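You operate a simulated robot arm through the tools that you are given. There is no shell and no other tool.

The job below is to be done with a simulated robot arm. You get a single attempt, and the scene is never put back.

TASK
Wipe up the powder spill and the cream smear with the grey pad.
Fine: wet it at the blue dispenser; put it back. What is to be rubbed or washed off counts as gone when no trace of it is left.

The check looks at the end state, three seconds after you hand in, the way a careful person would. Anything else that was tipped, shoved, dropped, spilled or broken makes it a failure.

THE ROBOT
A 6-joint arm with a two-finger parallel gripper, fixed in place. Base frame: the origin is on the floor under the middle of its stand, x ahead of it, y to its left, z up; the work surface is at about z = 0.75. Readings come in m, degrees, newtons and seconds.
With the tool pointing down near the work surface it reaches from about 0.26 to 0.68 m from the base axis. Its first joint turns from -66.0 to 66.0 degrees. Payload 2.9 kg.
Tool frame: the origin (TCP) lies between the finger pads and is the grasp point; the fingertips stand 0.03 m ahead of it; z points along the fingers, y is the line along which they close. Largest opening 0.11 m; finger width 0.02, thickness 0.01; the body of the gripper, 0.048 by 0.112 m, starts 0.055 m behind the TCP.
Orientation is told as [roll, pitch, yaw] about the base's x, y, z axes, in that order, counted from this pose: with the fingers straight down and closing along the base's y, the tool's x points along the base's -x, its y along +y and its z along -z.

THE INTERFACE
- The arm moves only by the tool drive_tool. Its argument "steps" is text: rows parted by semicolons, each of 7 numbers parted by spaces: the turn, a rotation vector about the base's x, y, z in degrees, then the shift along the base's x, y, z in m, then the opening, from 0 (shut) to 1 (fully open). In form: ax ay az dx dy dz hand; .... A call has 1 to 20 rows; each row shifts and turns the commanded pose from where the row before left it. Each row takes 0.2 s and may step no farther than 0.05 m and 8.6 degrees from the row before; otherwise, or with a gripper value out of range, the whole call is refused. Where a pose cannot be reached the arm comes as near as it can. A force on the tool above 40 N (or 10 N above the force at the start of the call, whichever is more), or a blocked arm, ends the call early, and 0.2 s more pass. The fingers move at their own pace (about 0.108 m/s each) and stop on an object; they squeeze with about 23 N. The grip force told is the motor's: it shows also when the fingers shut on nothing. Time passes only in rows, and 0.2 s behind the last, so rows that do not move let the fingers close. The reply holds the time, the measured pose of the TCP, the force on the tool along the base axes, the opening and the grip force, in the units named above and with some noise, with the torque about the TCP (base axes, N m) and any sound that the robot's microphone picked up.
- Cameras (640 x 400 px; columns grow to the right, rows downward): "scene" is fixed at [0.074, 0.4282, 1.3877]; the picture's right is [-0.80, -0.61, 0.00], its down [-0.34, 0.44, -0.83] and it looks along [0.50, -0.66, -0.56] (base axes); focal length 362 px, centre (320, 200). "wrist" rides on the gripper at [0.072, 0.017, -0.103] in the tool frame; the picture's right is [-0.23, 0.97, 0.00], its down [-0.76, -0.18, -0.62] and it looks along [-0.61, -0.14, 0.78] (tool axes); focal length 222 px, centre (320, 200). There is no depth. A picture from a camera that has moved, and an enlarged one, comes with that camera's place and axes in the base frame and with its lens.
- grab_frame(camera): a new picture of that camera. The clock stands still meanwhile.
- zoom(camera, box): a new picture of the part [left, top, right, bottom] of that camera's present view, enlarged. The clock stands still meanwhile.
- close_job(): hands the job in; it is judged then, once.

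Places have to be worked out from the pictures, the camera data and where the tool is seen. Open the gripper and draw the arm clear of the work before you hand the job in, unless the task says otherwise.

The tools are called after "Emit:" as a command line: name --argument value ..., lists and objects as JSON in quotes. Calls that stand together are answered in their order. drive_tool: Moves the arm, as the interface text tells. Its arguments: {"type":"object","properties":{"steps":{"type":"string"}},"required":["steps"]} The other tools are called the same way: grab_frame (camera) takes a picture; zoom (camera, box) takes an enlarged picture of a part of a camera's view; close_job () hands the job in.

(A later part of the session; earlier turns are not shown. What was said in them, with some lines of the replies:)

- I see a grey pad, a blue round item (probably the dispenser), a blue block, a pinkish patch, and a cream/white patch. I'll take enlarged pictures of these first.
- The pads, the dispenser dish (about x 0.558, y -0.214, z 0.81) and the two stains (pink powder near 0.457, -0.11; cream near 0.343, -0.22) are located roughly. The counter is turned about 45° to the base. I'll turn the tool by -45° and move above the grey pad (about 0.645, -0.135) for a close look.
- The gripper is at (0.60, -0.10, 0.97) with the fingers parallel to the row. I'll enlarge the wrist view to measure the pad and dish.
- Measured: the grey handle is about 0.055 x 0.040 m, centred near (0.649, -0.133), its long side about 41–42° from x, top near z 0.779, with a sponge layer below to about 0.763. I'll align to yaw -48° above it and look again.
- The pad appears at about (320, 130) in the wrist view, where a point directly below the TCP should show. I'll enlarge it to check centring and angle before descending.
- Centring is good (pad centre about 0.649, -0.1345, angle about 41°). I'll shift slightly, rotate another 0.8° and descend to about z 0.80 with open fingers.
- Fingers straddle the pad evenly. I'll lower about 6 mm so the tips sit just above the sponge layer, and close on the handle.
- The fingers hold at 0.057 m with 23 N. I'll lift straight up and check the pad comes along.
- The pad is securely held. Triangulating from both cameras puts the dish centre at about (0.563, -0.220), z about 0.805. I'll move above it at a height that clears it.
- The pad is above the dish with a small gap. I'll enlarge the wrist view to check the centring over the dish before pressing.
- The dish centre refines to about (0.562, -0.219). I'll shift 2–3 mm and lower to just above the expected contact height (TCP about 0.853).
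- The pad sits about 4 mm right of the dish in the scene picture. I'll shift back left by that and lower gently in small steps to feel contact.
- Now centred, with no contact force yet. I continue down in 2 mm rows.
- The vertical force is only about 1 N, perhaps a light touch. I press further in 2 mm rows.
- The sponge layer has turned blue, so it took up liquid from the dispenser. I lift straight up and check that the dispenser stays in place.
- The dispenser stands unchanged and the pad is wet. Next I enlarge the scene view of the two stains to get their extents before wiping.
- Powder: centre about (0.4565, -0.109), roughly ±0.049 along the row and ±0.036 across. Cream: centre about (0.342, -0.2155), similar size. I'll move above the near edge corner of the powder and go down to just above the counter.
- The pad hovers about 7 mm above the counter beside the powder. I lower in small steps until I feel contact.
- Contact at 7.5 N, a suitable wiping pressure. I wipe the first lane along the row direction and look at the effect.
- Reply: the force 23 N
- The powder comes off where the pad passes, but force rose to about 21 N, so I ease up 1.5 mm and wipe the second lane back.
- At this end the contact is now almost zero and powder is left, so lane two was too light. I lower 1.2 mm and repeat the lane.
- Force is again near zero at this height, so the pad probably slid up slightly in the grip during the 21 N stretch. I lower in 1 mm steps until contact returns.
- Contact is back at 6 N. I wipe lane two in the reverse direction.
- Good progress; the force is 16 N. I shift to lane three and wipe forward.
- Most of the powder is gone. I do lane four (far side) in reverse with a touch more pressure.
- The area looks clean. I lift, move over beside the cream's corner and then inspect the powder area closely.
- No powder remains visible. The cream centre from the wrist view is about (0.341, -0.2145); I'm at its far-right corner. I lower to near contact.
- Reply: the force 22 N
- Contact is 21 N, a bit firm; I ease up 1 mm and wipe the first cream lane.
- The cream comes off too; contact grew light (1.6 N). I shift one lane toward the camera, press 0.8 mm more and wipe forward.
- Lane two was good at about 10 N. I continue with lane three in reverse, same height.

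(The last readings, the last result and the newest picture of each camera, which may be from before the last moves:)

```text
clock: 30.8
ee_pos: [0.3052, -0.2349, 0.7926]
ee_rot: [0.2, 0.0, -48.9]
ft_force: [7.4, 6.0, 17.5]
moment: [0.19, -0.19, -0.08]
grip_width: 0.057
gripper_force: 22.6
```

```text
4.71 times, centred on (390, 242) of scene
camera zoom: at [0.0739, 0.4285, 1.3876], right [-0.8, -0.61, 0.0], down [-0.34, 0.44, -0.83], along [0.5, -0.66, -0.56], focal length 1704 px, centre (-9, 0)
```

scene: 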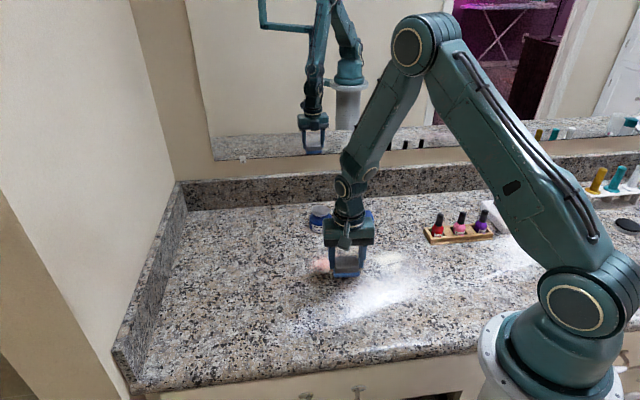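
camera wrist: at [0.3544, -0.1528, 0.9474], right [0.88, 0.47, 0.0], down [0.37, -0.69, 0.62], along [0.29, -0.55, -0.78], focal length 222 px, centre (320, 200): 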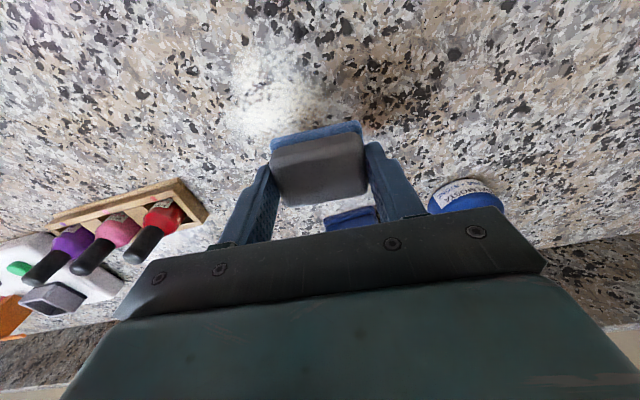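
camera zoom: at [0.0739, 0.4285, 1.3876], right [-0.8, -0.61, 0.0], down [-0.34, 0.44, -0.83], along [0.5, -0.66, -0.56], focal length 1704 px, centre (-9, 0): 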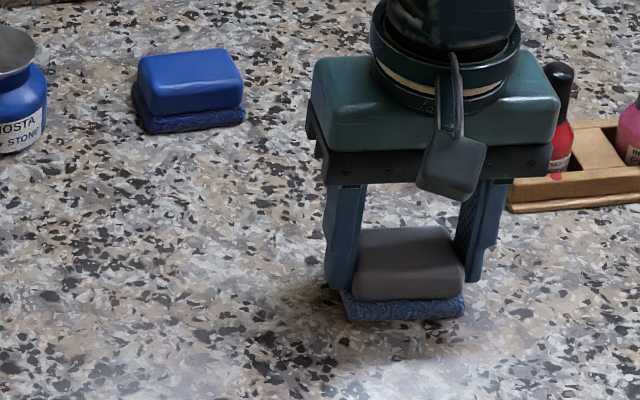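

The cream looks nearly all gone. I do lane four on the near side, easing 0.5 mm.

Emit:
drive_tool --steps "0 0 0 -0.0072 0.0083 0.0004 0;0 0 0 -0.0072 0.0083 0 0;0 0 0 0.0145 0.0126 0 0;0 0 0 0.0145 0.0126 0 0;0 0 0 0.0145 0.0126 0 0;0 0 0 0.0145 0.0126 0 0"

Emit:
zoom --camera "scene" --box '[330, 200, 450, 285]'

```text
clock: 32.2
ee_pos: [0.3469, -0.1671, 0.7918]
ee_rot: [0.0, -0.1, -49.1]
ft_force: [-4.6, -5.1, 14.4]
moment: [-0.18, 0.15, 0.08]
grip_width: 0.0569
gripper_force: 22.9
```

```text
4.71 times, centred on (390, 242) of scene
camera zoom: at [0.0737, 0.4282, 1.3877], right [-0.8, -0.61, 0.0], down [-0.34, 0.44, -0.83], along [0.5, -0.66, -0.56], focal length 1704 px, centre (-9, 0)
```

zoom: 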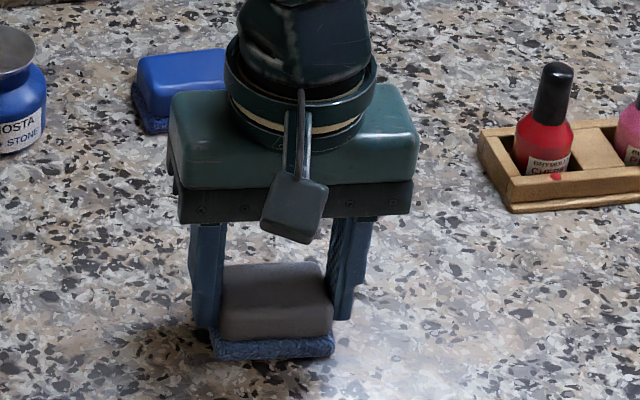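

Wiping looks complete. I lift and move so the wrist camera sits right above both stain sites for inspection.

Emit:
drive_tool --steps "0 0 0 0 0 0.03 0;0 0 0 0 0 0.04 0;0 0 0 0 0 0.04 0;0 0 0 0.03 -0.019 0.03 0;0 0 0 0.03 -0.019 0.01 0;0 0 0 0.03 -0.019 0 0;0 0 0 0 0 0 0"

Emit:
grab_frame --camera "wrist"

Emit:
zoom --camera "wrist" --box '[200, 0, 440, 150]'

Emit:
zoom --camera "scene" --box '[280, 225, 440, 325]'

```text
clock: 33.8
ee_pos: [0.435, -0.2226, 0.9432]
ee_rot: [0.0, 0.0, -49.0]
ft_force: [-0.6, 1.6, -1.1]
moment: [0.02, 0.01, 0.0]
grip_width: 0.0568
gripper_force: 22.9
```

```text
taken
camera wrist: at [0.3992, -0.159, 1.0472], right [0.88, 0.47, 0.0], down [0.37, -0.69, 0.62], along [0.29, -0.55, -0.78], focal length 222 px, centre (320, 200)
```

wrist: 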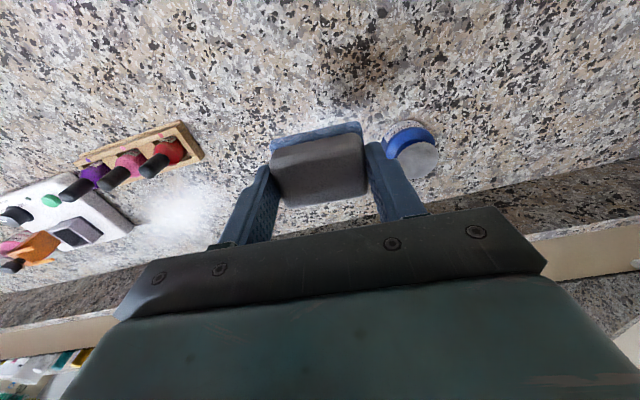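

```text
2.67 times, centred on (320, 75) of wrist
camera zoom: at [0.3992, -0.159, 1.0472], right [0.88, 0.47, 0.0], down [0.37, -0.69, 0.62], along [0.29, -0.55, -0.78], focal length 592 px, centre (320, 533)
```

zoom: 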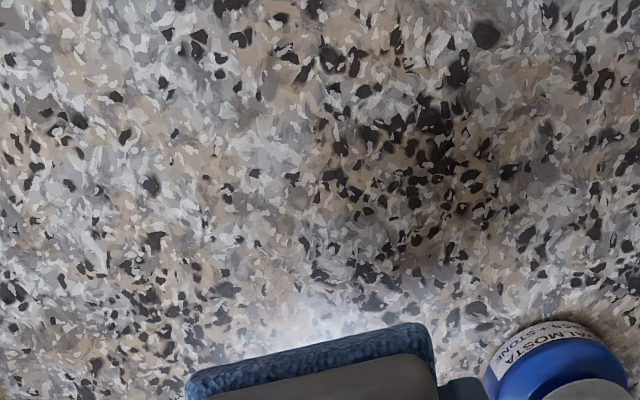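

```text
4.00 times, centred on (360, 275) of scene
camera zoom: at [0.074, 0.4282, 1.3877], right [-0.8, -0.61, 0.0], down [-0.34, 0.44, -0.83], along [0.5, -0.66, -0.56], focal length 1449 px, centre (160, -100)
```

zoom: 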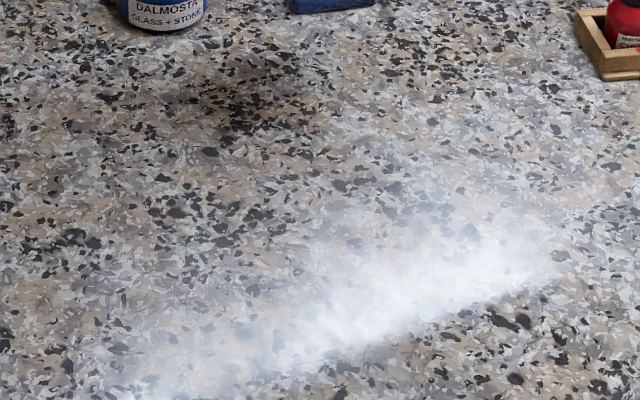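

Both sites look clean at this scale. I take close zooms of each to look for faint traces.

Emit:
zoom --camera "scene" --box '[290, 240, 370, 290]'

Emit:
zoom --camera "scene" --box '[350, 235, 430, 285]'

Emit:
zoom --camera "wrist" --box '[190, 0, 310, 90]'

```text
8.00 times, centred on (330, 265) of scene
camera zoom: at [0.074, 0.4282, 1.3877], right [-0.8, -0.61, 0.0], down [-0.34, 0.44, -0.83], along [0.5, -0.66, -0.56], focal length 2898 px, centre (240, -320)
```

zoom: 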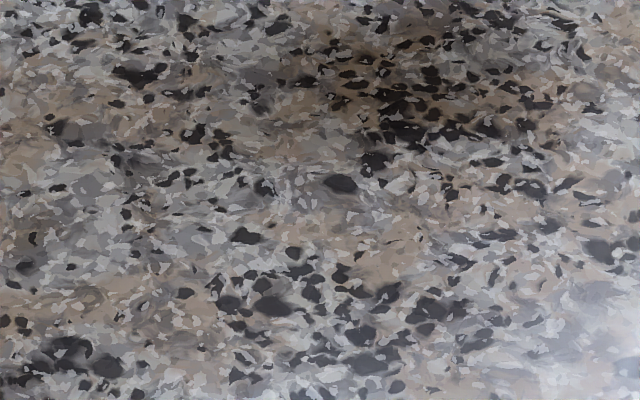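

```text
8.00 times, centred on (390, 260) of scene
camera zoom: at [0.074, 0.4282, 1.3877], right [-0.8, -0.61, 0.0], down [-0.34, 0.44, -0.83], along [0.5, -0.66, -0.56], focal length 2898 px, centre (-240, -280)
```

zoom: 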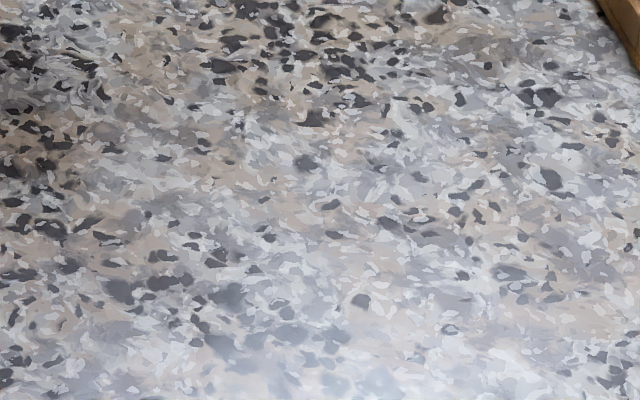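

```text
4.44 times, centred on (250, 45) of wrist
camera zoom: at [0.3992, -0.159, 1.0472], right [0.88, 0.47, 0.0], down [0.37, -0.69, 0.62], along [0.29, -0.55, -0.78], focal length 987 px, centre (631, 889)
```

zoom: 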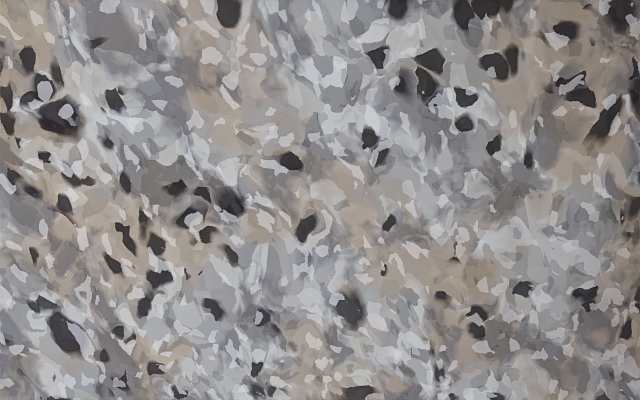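

Both sites look spotless; the dark blur is just the arm's shadow. On the way back I stop with the wrist camera above the powder site for a last check.

Emit:
drive_tool --steps "0 0 0 0.028 0.025 0 0;0 0 0 0.028 0.025 0 0;0 0 0 0 0 0 0"

Emit:
grab_frame --camera "wrist"

Emit:
zoom --camera "wrist" --box '[230, 0, 390, 110]'

```text
clock: 34.6
ee_pos: [0.4891, -0.1728, 0.9446]
ee_rot: [0.0, 0.0, -48.9]
ft_force: [0.1, 0.3, -0.3]
moment: [0.02, 0.0, 0.05]
grip_width: 0.0567
gripper_force: 22.8
```

```text
taken
camera wrist: at [0.4537, -0.1086, 1.0473], right [0.88, 0.47, 0.0], down [0.37, -0.69, 0.62], along [0.29, -0.55, -0.78], focal length 222 px, centre (320, 200)
```

wrist: 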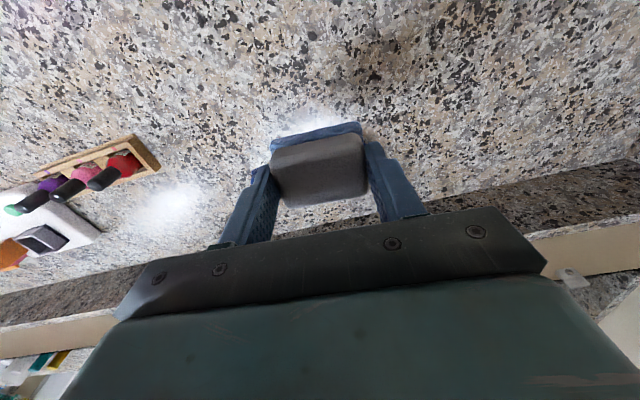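

```text
3.64 times, centred on (310, 55) of wrist
camera zoom: at [0.4537, -0.1086, 1.0473], right [0.88, 0.47, 0.0], down [0.37, -0.69, 0.62], along [0.29, -0.55, -0.78], focal length 808 px, centre (356, 727)
```

zoom: 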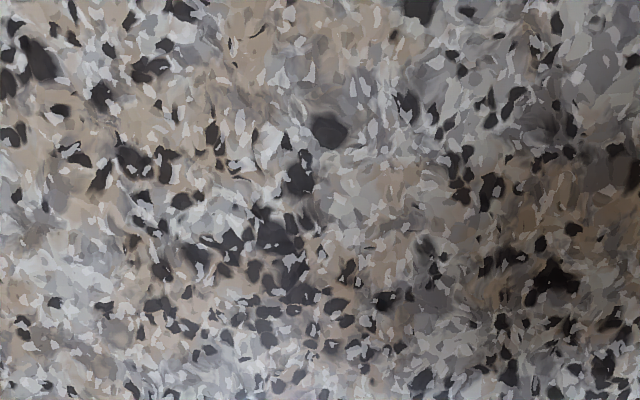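

The powder site is clean. A faint pinkish tint shows at the very top left of the wrist view (near 0.17, -0.25); I check it, along with the scene there.

Emit:
zoom --camera "wrist" --box '[0, 0, 120, 75]'

Emit:
grab_frame --camera "scene"

```text
5.33 times, centred on (60, 38) of wrist
camera zoom: at [0.4537, -0.1086, 1.0473], right [0.88, 0.47, 0.0], down [0.37, -0.69, 0.62], along [0.29, -0.55, -0.78], focal length 1185 px, centre (1707, 1067)
```

zoom: 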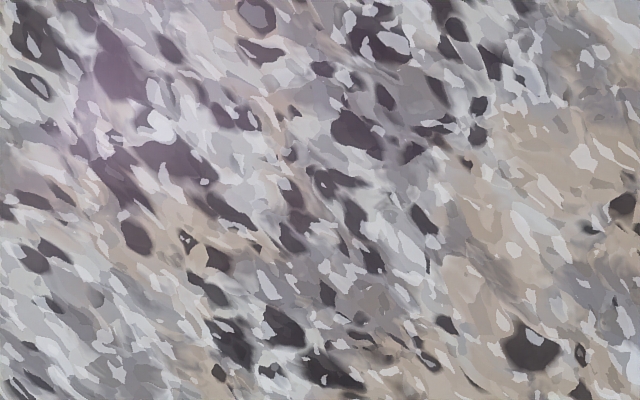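

```text
taken
```

scene: 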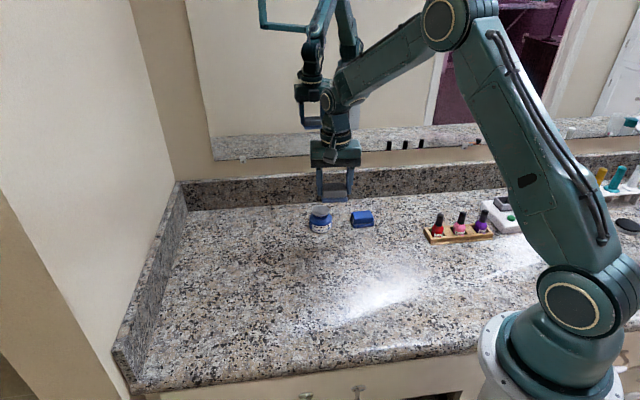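

That tint is only a reflection of the coloured wall. Now I carry the pad back over its original place (TCP 0.649, -0.135) and lower part way.

Emit:
drive_tool --steps "0 0 0 0.04 0.0094 0 0;0 0 0 0.04 0.0094 0 0;0 0 0 0.04 0.0094 0 0;0 0 0 0.0399 0.0094 0 0;0 0 0 0 0 -0.04 0;0 0 0 0 0 -0.04 0;0 0 0 0 0 -0.03 0;0 0 0 0 0 0 0"

Emit:
grab_frame --camera "wrist"

Emit:
zoom --camera "scene" --box '[230, 170, 340, 245]'

```text
clock: 36.4
ee_pos: [0.6555, -0.1362, 0.8343]
ee_rot: [0.0, -0.1, -48.9]
ft_force: [-0.2, -0.6, -1.4]
moment: [-0.01, 0.0, 0.01]
grip_width: 0.0568
gripper_force: 22.9
```

```text
taken
camera wrist: at [0.6198, -0.0722, 0.9378], right [0.88, 0.47, 0.0], down [0.37, -0.69, 0.62], along [0.29, -0.55, -0.78], focal length 222 px, centre (320, 200)
```

wrist: 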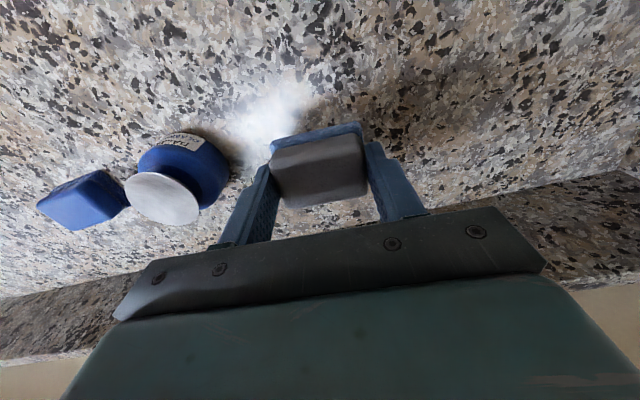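

```text
5.33 times, centred on (285, 208) of scene
camera zoom: at [0.074, 0.4282, 1.3877], right [-0.8, -0.61, 0.0], down [-0.34, 0.44, -0.83], along [0.5, -0.66, -0.56], focal length 1932 px, centre (507, 160)
```

zoom: 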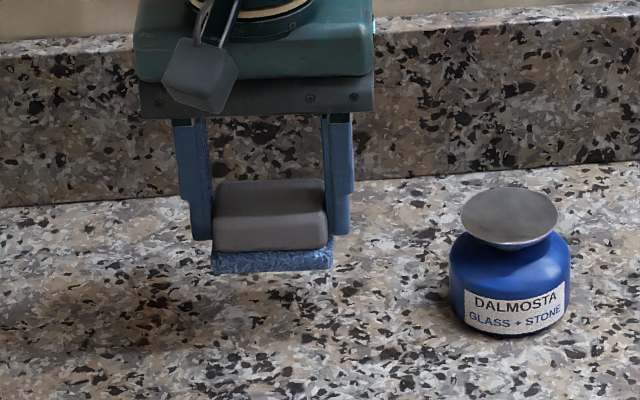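

I'm about 6 mm too far in x, as both the reading and the picture show. I correct and lower to just above the counter.

Emit:
drive_tool --steps "0 0 0 -0.006 0.0005 -0.015 0;0 0 0 0 0 -0.015 0;0 0 0 0 0 -0.007 0;0 0 0 0 0 0 0"

Emit:
zoom --camera "scene" --box '[230, 170, 340, 245]'

```text
clock: 37.4
ee_pos: [0.6492, -0.1348, 0.7961]
ee_rot: [0.0, 0.0, -48.9]
ft_force: [0.1, -0.4, -0.4]
moment: [0.0, 0.0, 0.0]
grip_width: 0.057
gripper_force: 23.3
```

```text
5.33 times, centred on (285, 208) of scene
camera zoom: at [0.074, 0.4282, 1.3877], right [-0.8, -0.61, 0.0], down [-0.34, 0.44, -0.83], along [0.5, -0.66, -0.56], focal length 1932 px, centre (507, 160)
```

zoom: 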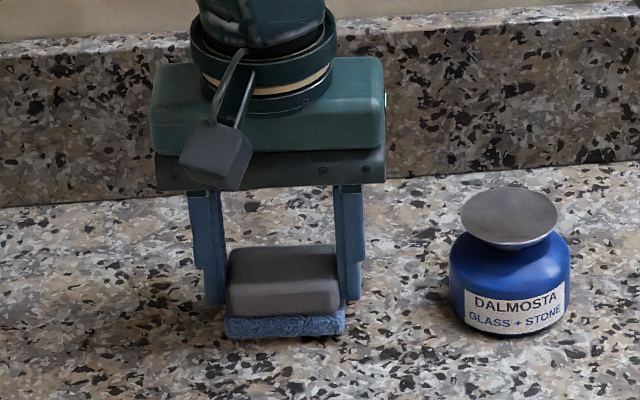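

The pad is aligned within about 1 mm of its original outline and a few mm above the counter. I lower until light contact.

Emit:
drive_tool --steps "0 0 0 0 0 -0.002 0;0 0 0 0 0 -0.001 0;0 0 0 0 0 0 0"

```text
clock: 38.2
ee_pos: [0.6486, -0.1355, 0.7929]
ee_rot: [0.0, -0.1, -48.8]
ft_force: [-0.6, 0.7, 0.1]
moment: [0.01, 0.0, -0.03]
grip_width: 0.0567
gripper_force: 22.6
```

Emit:
drive_tool --steps "0 0 0 0 0 -0.001 0;0 0 0 0 0 0 0"

Emit:
zoom --camera "scene" --box '[230, 170, 340, 245]'

```text
clock: 38.8
ee_pos: [0.6493, -0.1348, 0.7926]
ee_rot: [-0.1, 0.0, -49.0]
ft_force: [-3.8, -0.9, 10.2]
moment: [-0.06, 0.17, 0.02]
grip_width: 0.057
gripper_force: 23.2
```

```text
5.33 times, centred on (285, 208) of scene
camera zoom: at [0.0737, 0.4282, 1.3877], right [-0.8, -0.61, 0.0], down [-0.34, 0.44, -0.83], along [0.5, -0.66, -0.56], focal length 1932 px, centre (507, 160)
```

zoom: 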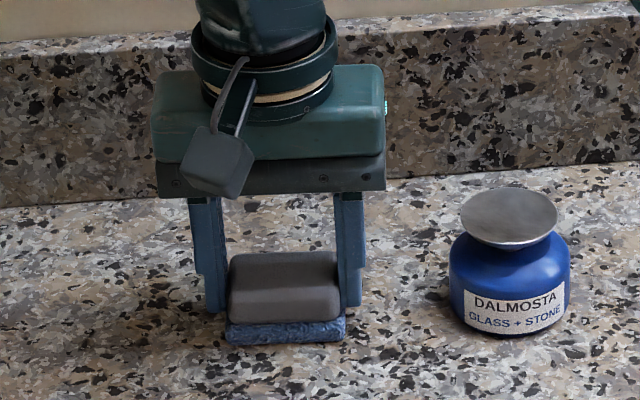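

Contact is made; the pad is about 3–4 mm behind its original outline. I make that small correction lightly, then open the fingers.

Emit:
drive_tool --steps "0 0 0 0 0 0.002 0;0 0 0 -0.0009 0.0035 0 0;0 0 0 0 0 -0.0018 0;0 0 0 0 0 0 0"

Emit:
zoom --camera "scene" --box '[230, 170, 340, 245]'

```text
clock: 39.8
ee_pos: [0.6485, -0.1319, 0.7921]
ee_rot: [0.0, 0.0, -48.9]
ft_force: [-4.3, -2.5, 10.8]
moment: [-0.07, 0.21, -0.04]
grip_width: 0.0572
gripper_force: 23.2
```

```text
5.33 times, centred on (285, 208) of scene
camera zoom: at [0.0736, 0.4282, 1.3877], right [-0.8, -0.61, 0.0], down [-0.34, 0.44, -0.83], along [0.5, -0.66, -0.56], focal length 1932 px, centre (507, 160)
```

zoom: 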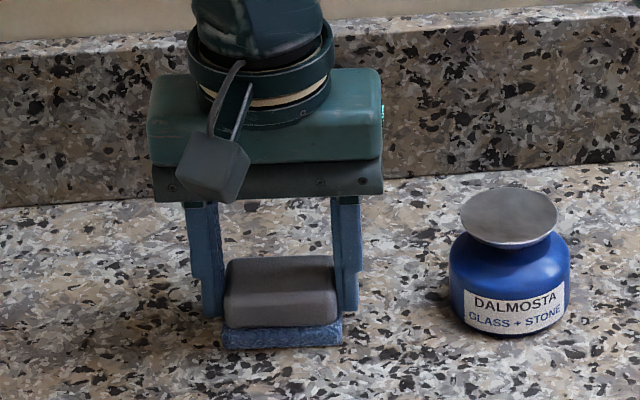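

The outline now matches the original. I relieve the pressure slightly and open the fingers.

Emit:
drive_tool --steps "0 0 0 0 0 0.0008 0;0 0 0 0 0 0 0.6;0 0 0 0 0 0 1;0 0 0 0 0 0 1;0 0 0 0 0 0 1"

Emit:
zoom --camera "scene" --box '[230, 170, 340, 245]'

```text
clock: 41.0
ee_pos: [0.6472, -0.1316, 0.7921]
ee_rot: [0.0, 0.0, -48.9]
ft_force: [-0.3, 0.8, -0.1]
moment: [0.02, -0.01, 0.02]
grip_width: 0.11
gripper_force: 0.1
```

```text
5.33 times, centred on (285, 208) of scene
camera zoom: at [0.074, 0.4282, 1.3877], right [-0.8, -0.61, 0.0], down [-0.34, 0.44, -0.83], along [0.5, -0.66, -0.56], focal length 1932 px, centre (507, 160)
```

zoom: 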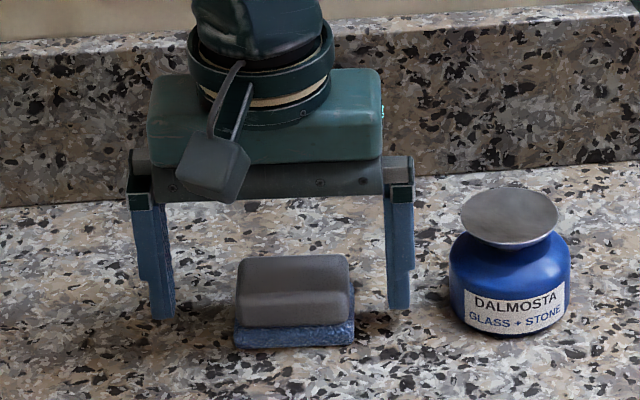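

On release the pad slid about 6 mm to the right with one finger. Partly closing the fingers to about 0.0595 m (no squeeze) will push it back to centre without gripping.

Emit:
drive_tool --steps "0 0 0 0 0 0 0.8;0 0 0 0 0 0 0.65;0 0 0 0 0 0 0.54;0 0 0 0 0 0 0.54;0 0 0 0 0 0 0.54;0 0 0 0 0 0 0.65;0 0 0 0 0 0 1;0 0 0 0 0 0 1;0 0 0 0 0 0 1"

Emit:
zoom --camera "scene" --box '[230, 170, 340, 245]'

```text
clock: 43.0
ee_pos: [0.648, -0.1311, 0.7916]
ee_rot: [0.0, 0.0, -48.9]
ft_force: [-0.6, 1.2, -0.4]
moment: [-0.03, -0.01, -0.01]
grip_width: 0.1101
gripper_force: 0.1
```

```text
5.33 times, centred on (285, 208) of scene
camera zoom: at [0.074, 0.4282, 1.3877], right [-0.8, -0.61, 0.0], down [-0.34, 0.44, -0.83], along [0.5, -0.66, -0.56], focal length 1932 px, centre (507, 160)
```

zoom: 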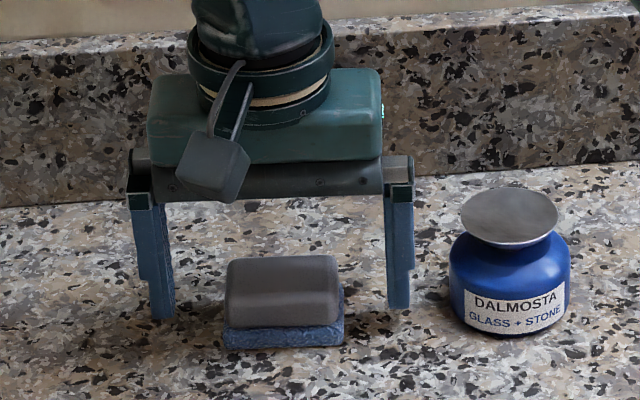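

The pad is now back on its original outline. I raise the arm straight up and draw it clear toward its starting pose.

Emit:
drive_tool --steps "0 0 0 0 0 0.02 1;0 0 0 0 0 0.04 1;0 0 0 0 0 0.045 1;0 0 0 0 0 0.045 1;0 0 0 0 0 0.04 1;0 0 8 -0.03 0.02 0.02 1;0 0 8 -0.03 0.02 0.02 1;0 0 8 -0.03 0.02 0.02 1;0 0 8 -0.03 0.02 0.01 1;0 0 8 -0.03 0.02 0 1;0 0 8 -0.03 0.02 0 1;0 0 0 0 0 0 1"

Emit:
grab_frame --camera "scene"

Emit:
grab_frame --camera "wrist"

Emit:
zoom --camera "scene" --box '[240, 190, 420, 300]'

```text
clock: 45.6
ee_pos: [0.4631, -0.012, 1.0521]
ee_rot: [0.0, -0.1, -0.7]
ft_force: [0.3, 0.7, 0.2]
moment: [-0.01, 0.01, -0.01]
grip_width: 0.1102
gripper_force: 0.0
```

```text
taken
```

scene: 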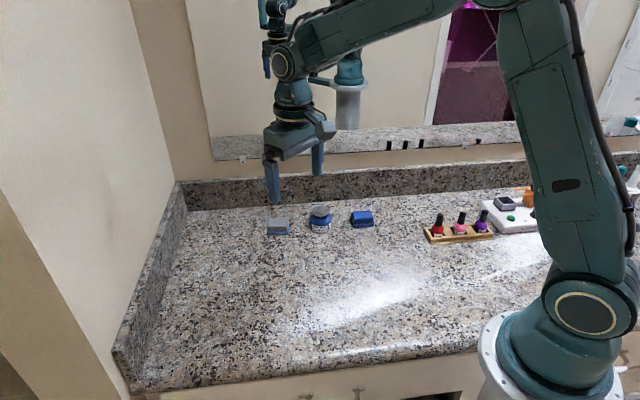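

```text
taken
camera wrist: at [0.3903, 0.0051, 1.1551], right [0.24, 0.97, 0.0], down [0.76, -0.19, 0.62], along [0.61, -0.15, -0.78], focal length 222 px, centre (320, 200)
```

wrist: 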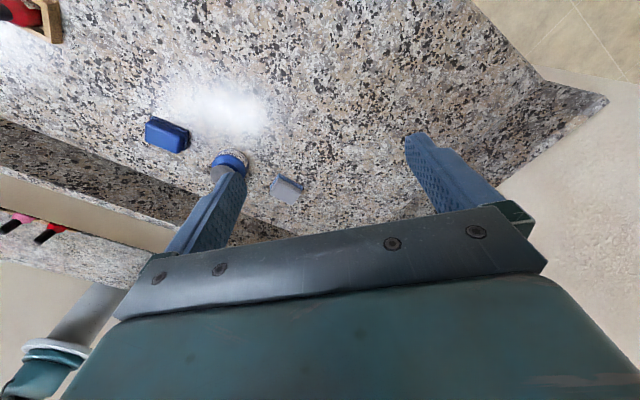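

```text
3.56 times, centred on (330, 245) of scene
camera zoom: at [0.0739, 0.4282, 1.3877], right [-0.8, -0.61, 0.0], down [-0.34, 0.44, -0.83], along [0.5, -0.66, -0.56], focal length 1288 px, centre (284, 40)
```

zoom: 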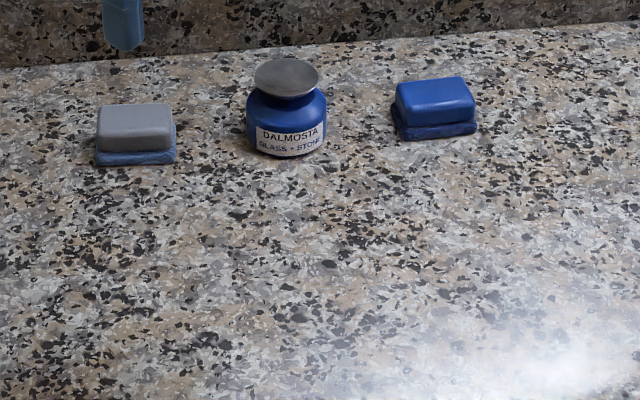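

Everything matches the start picture except that both stains are gone. One last close look at both sites without the arm's shadow.

Emit:
zoom --camera "scene" --box '[285, 235, 375, 295]'

Emit:
zoom --camera "scene" --box '[345, 230, 435, 290]'

Emit:
zoom --camera "wrist" --box '[100, 0, 320, 140]'

```text
6.67 times, centred on (330, 265) of scene
camera zoom: at [0.0739, 0.4282, 1.3877], right [-0.8, -0.61, 0.0], down [-0.34, 0.44, -0.83], along [0.5, -0.66, -0.56], focal length 2415 px, centre (253, -233)
```

zoom: 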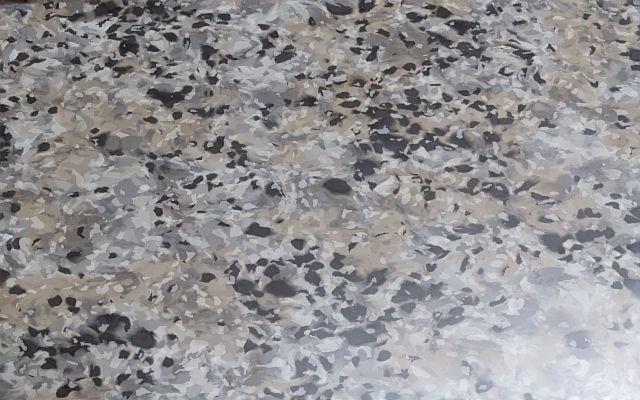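

```text
6.67 times, centred on (390, 260) of scene
camera zoom: at [0.0739, 0.4282, 1.3877], right [-0.8, -0.61, 0.0], down [-0.34, 0.44, -0.83], along [0.5, -0.66, -0.56], focal length 2415 px, centre (-147, -200)
```

zoom: 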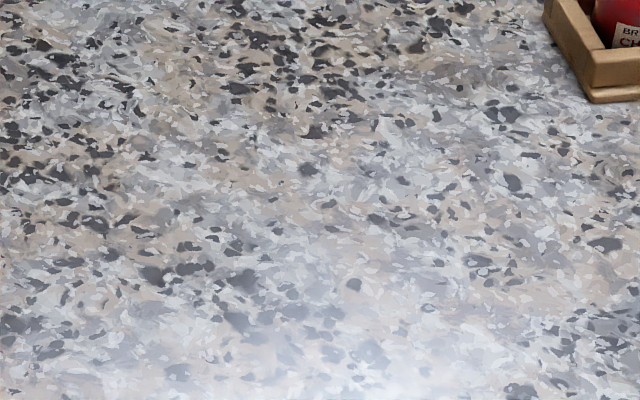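

```text
2.86 times, centred on (210, 70) of wrist
camera zoom: at [0.3903, 0.0051, 1.1551], right [0.24, 0.97, 0.0], down [0.76, -0.19, 0.62], along [0.61, -0.15, -0.78], focal length 635 px, centre (634, 571)
```

zoom: 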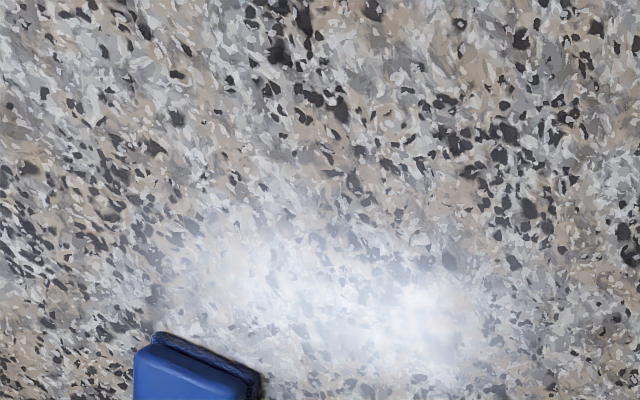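

No trace of powder or cream remains; only the lamp glare is visible. The pad is in its place, the dispenser, blue pad and bottles are undisturbed, and the arm is clear with the gripper open, so I hand the job in.

Emit:
close_job

```text
The job is handed in.
```

I wiped up the powder spill and the cream smear with the grey pad, and close-up pictures from both cameras show no trace of either.

- **Wetting:** I wet the pad by pressing it lightly on the blue dispenser's dish. The dispenser did not move.
- **Pad:** It is back within about 1 mm of where it started. On release it slid about 6 mm, so I nudged it back with the fingers. Its underside is still tinted blue from the liquid.
- **Everything else:** The blue pad, the nail polish rack and the other items look undisturbed. The gripper is open and the arm is clear of the counter, close to its starting pose.

I handed the job in after that check; no verdict has come back yet.
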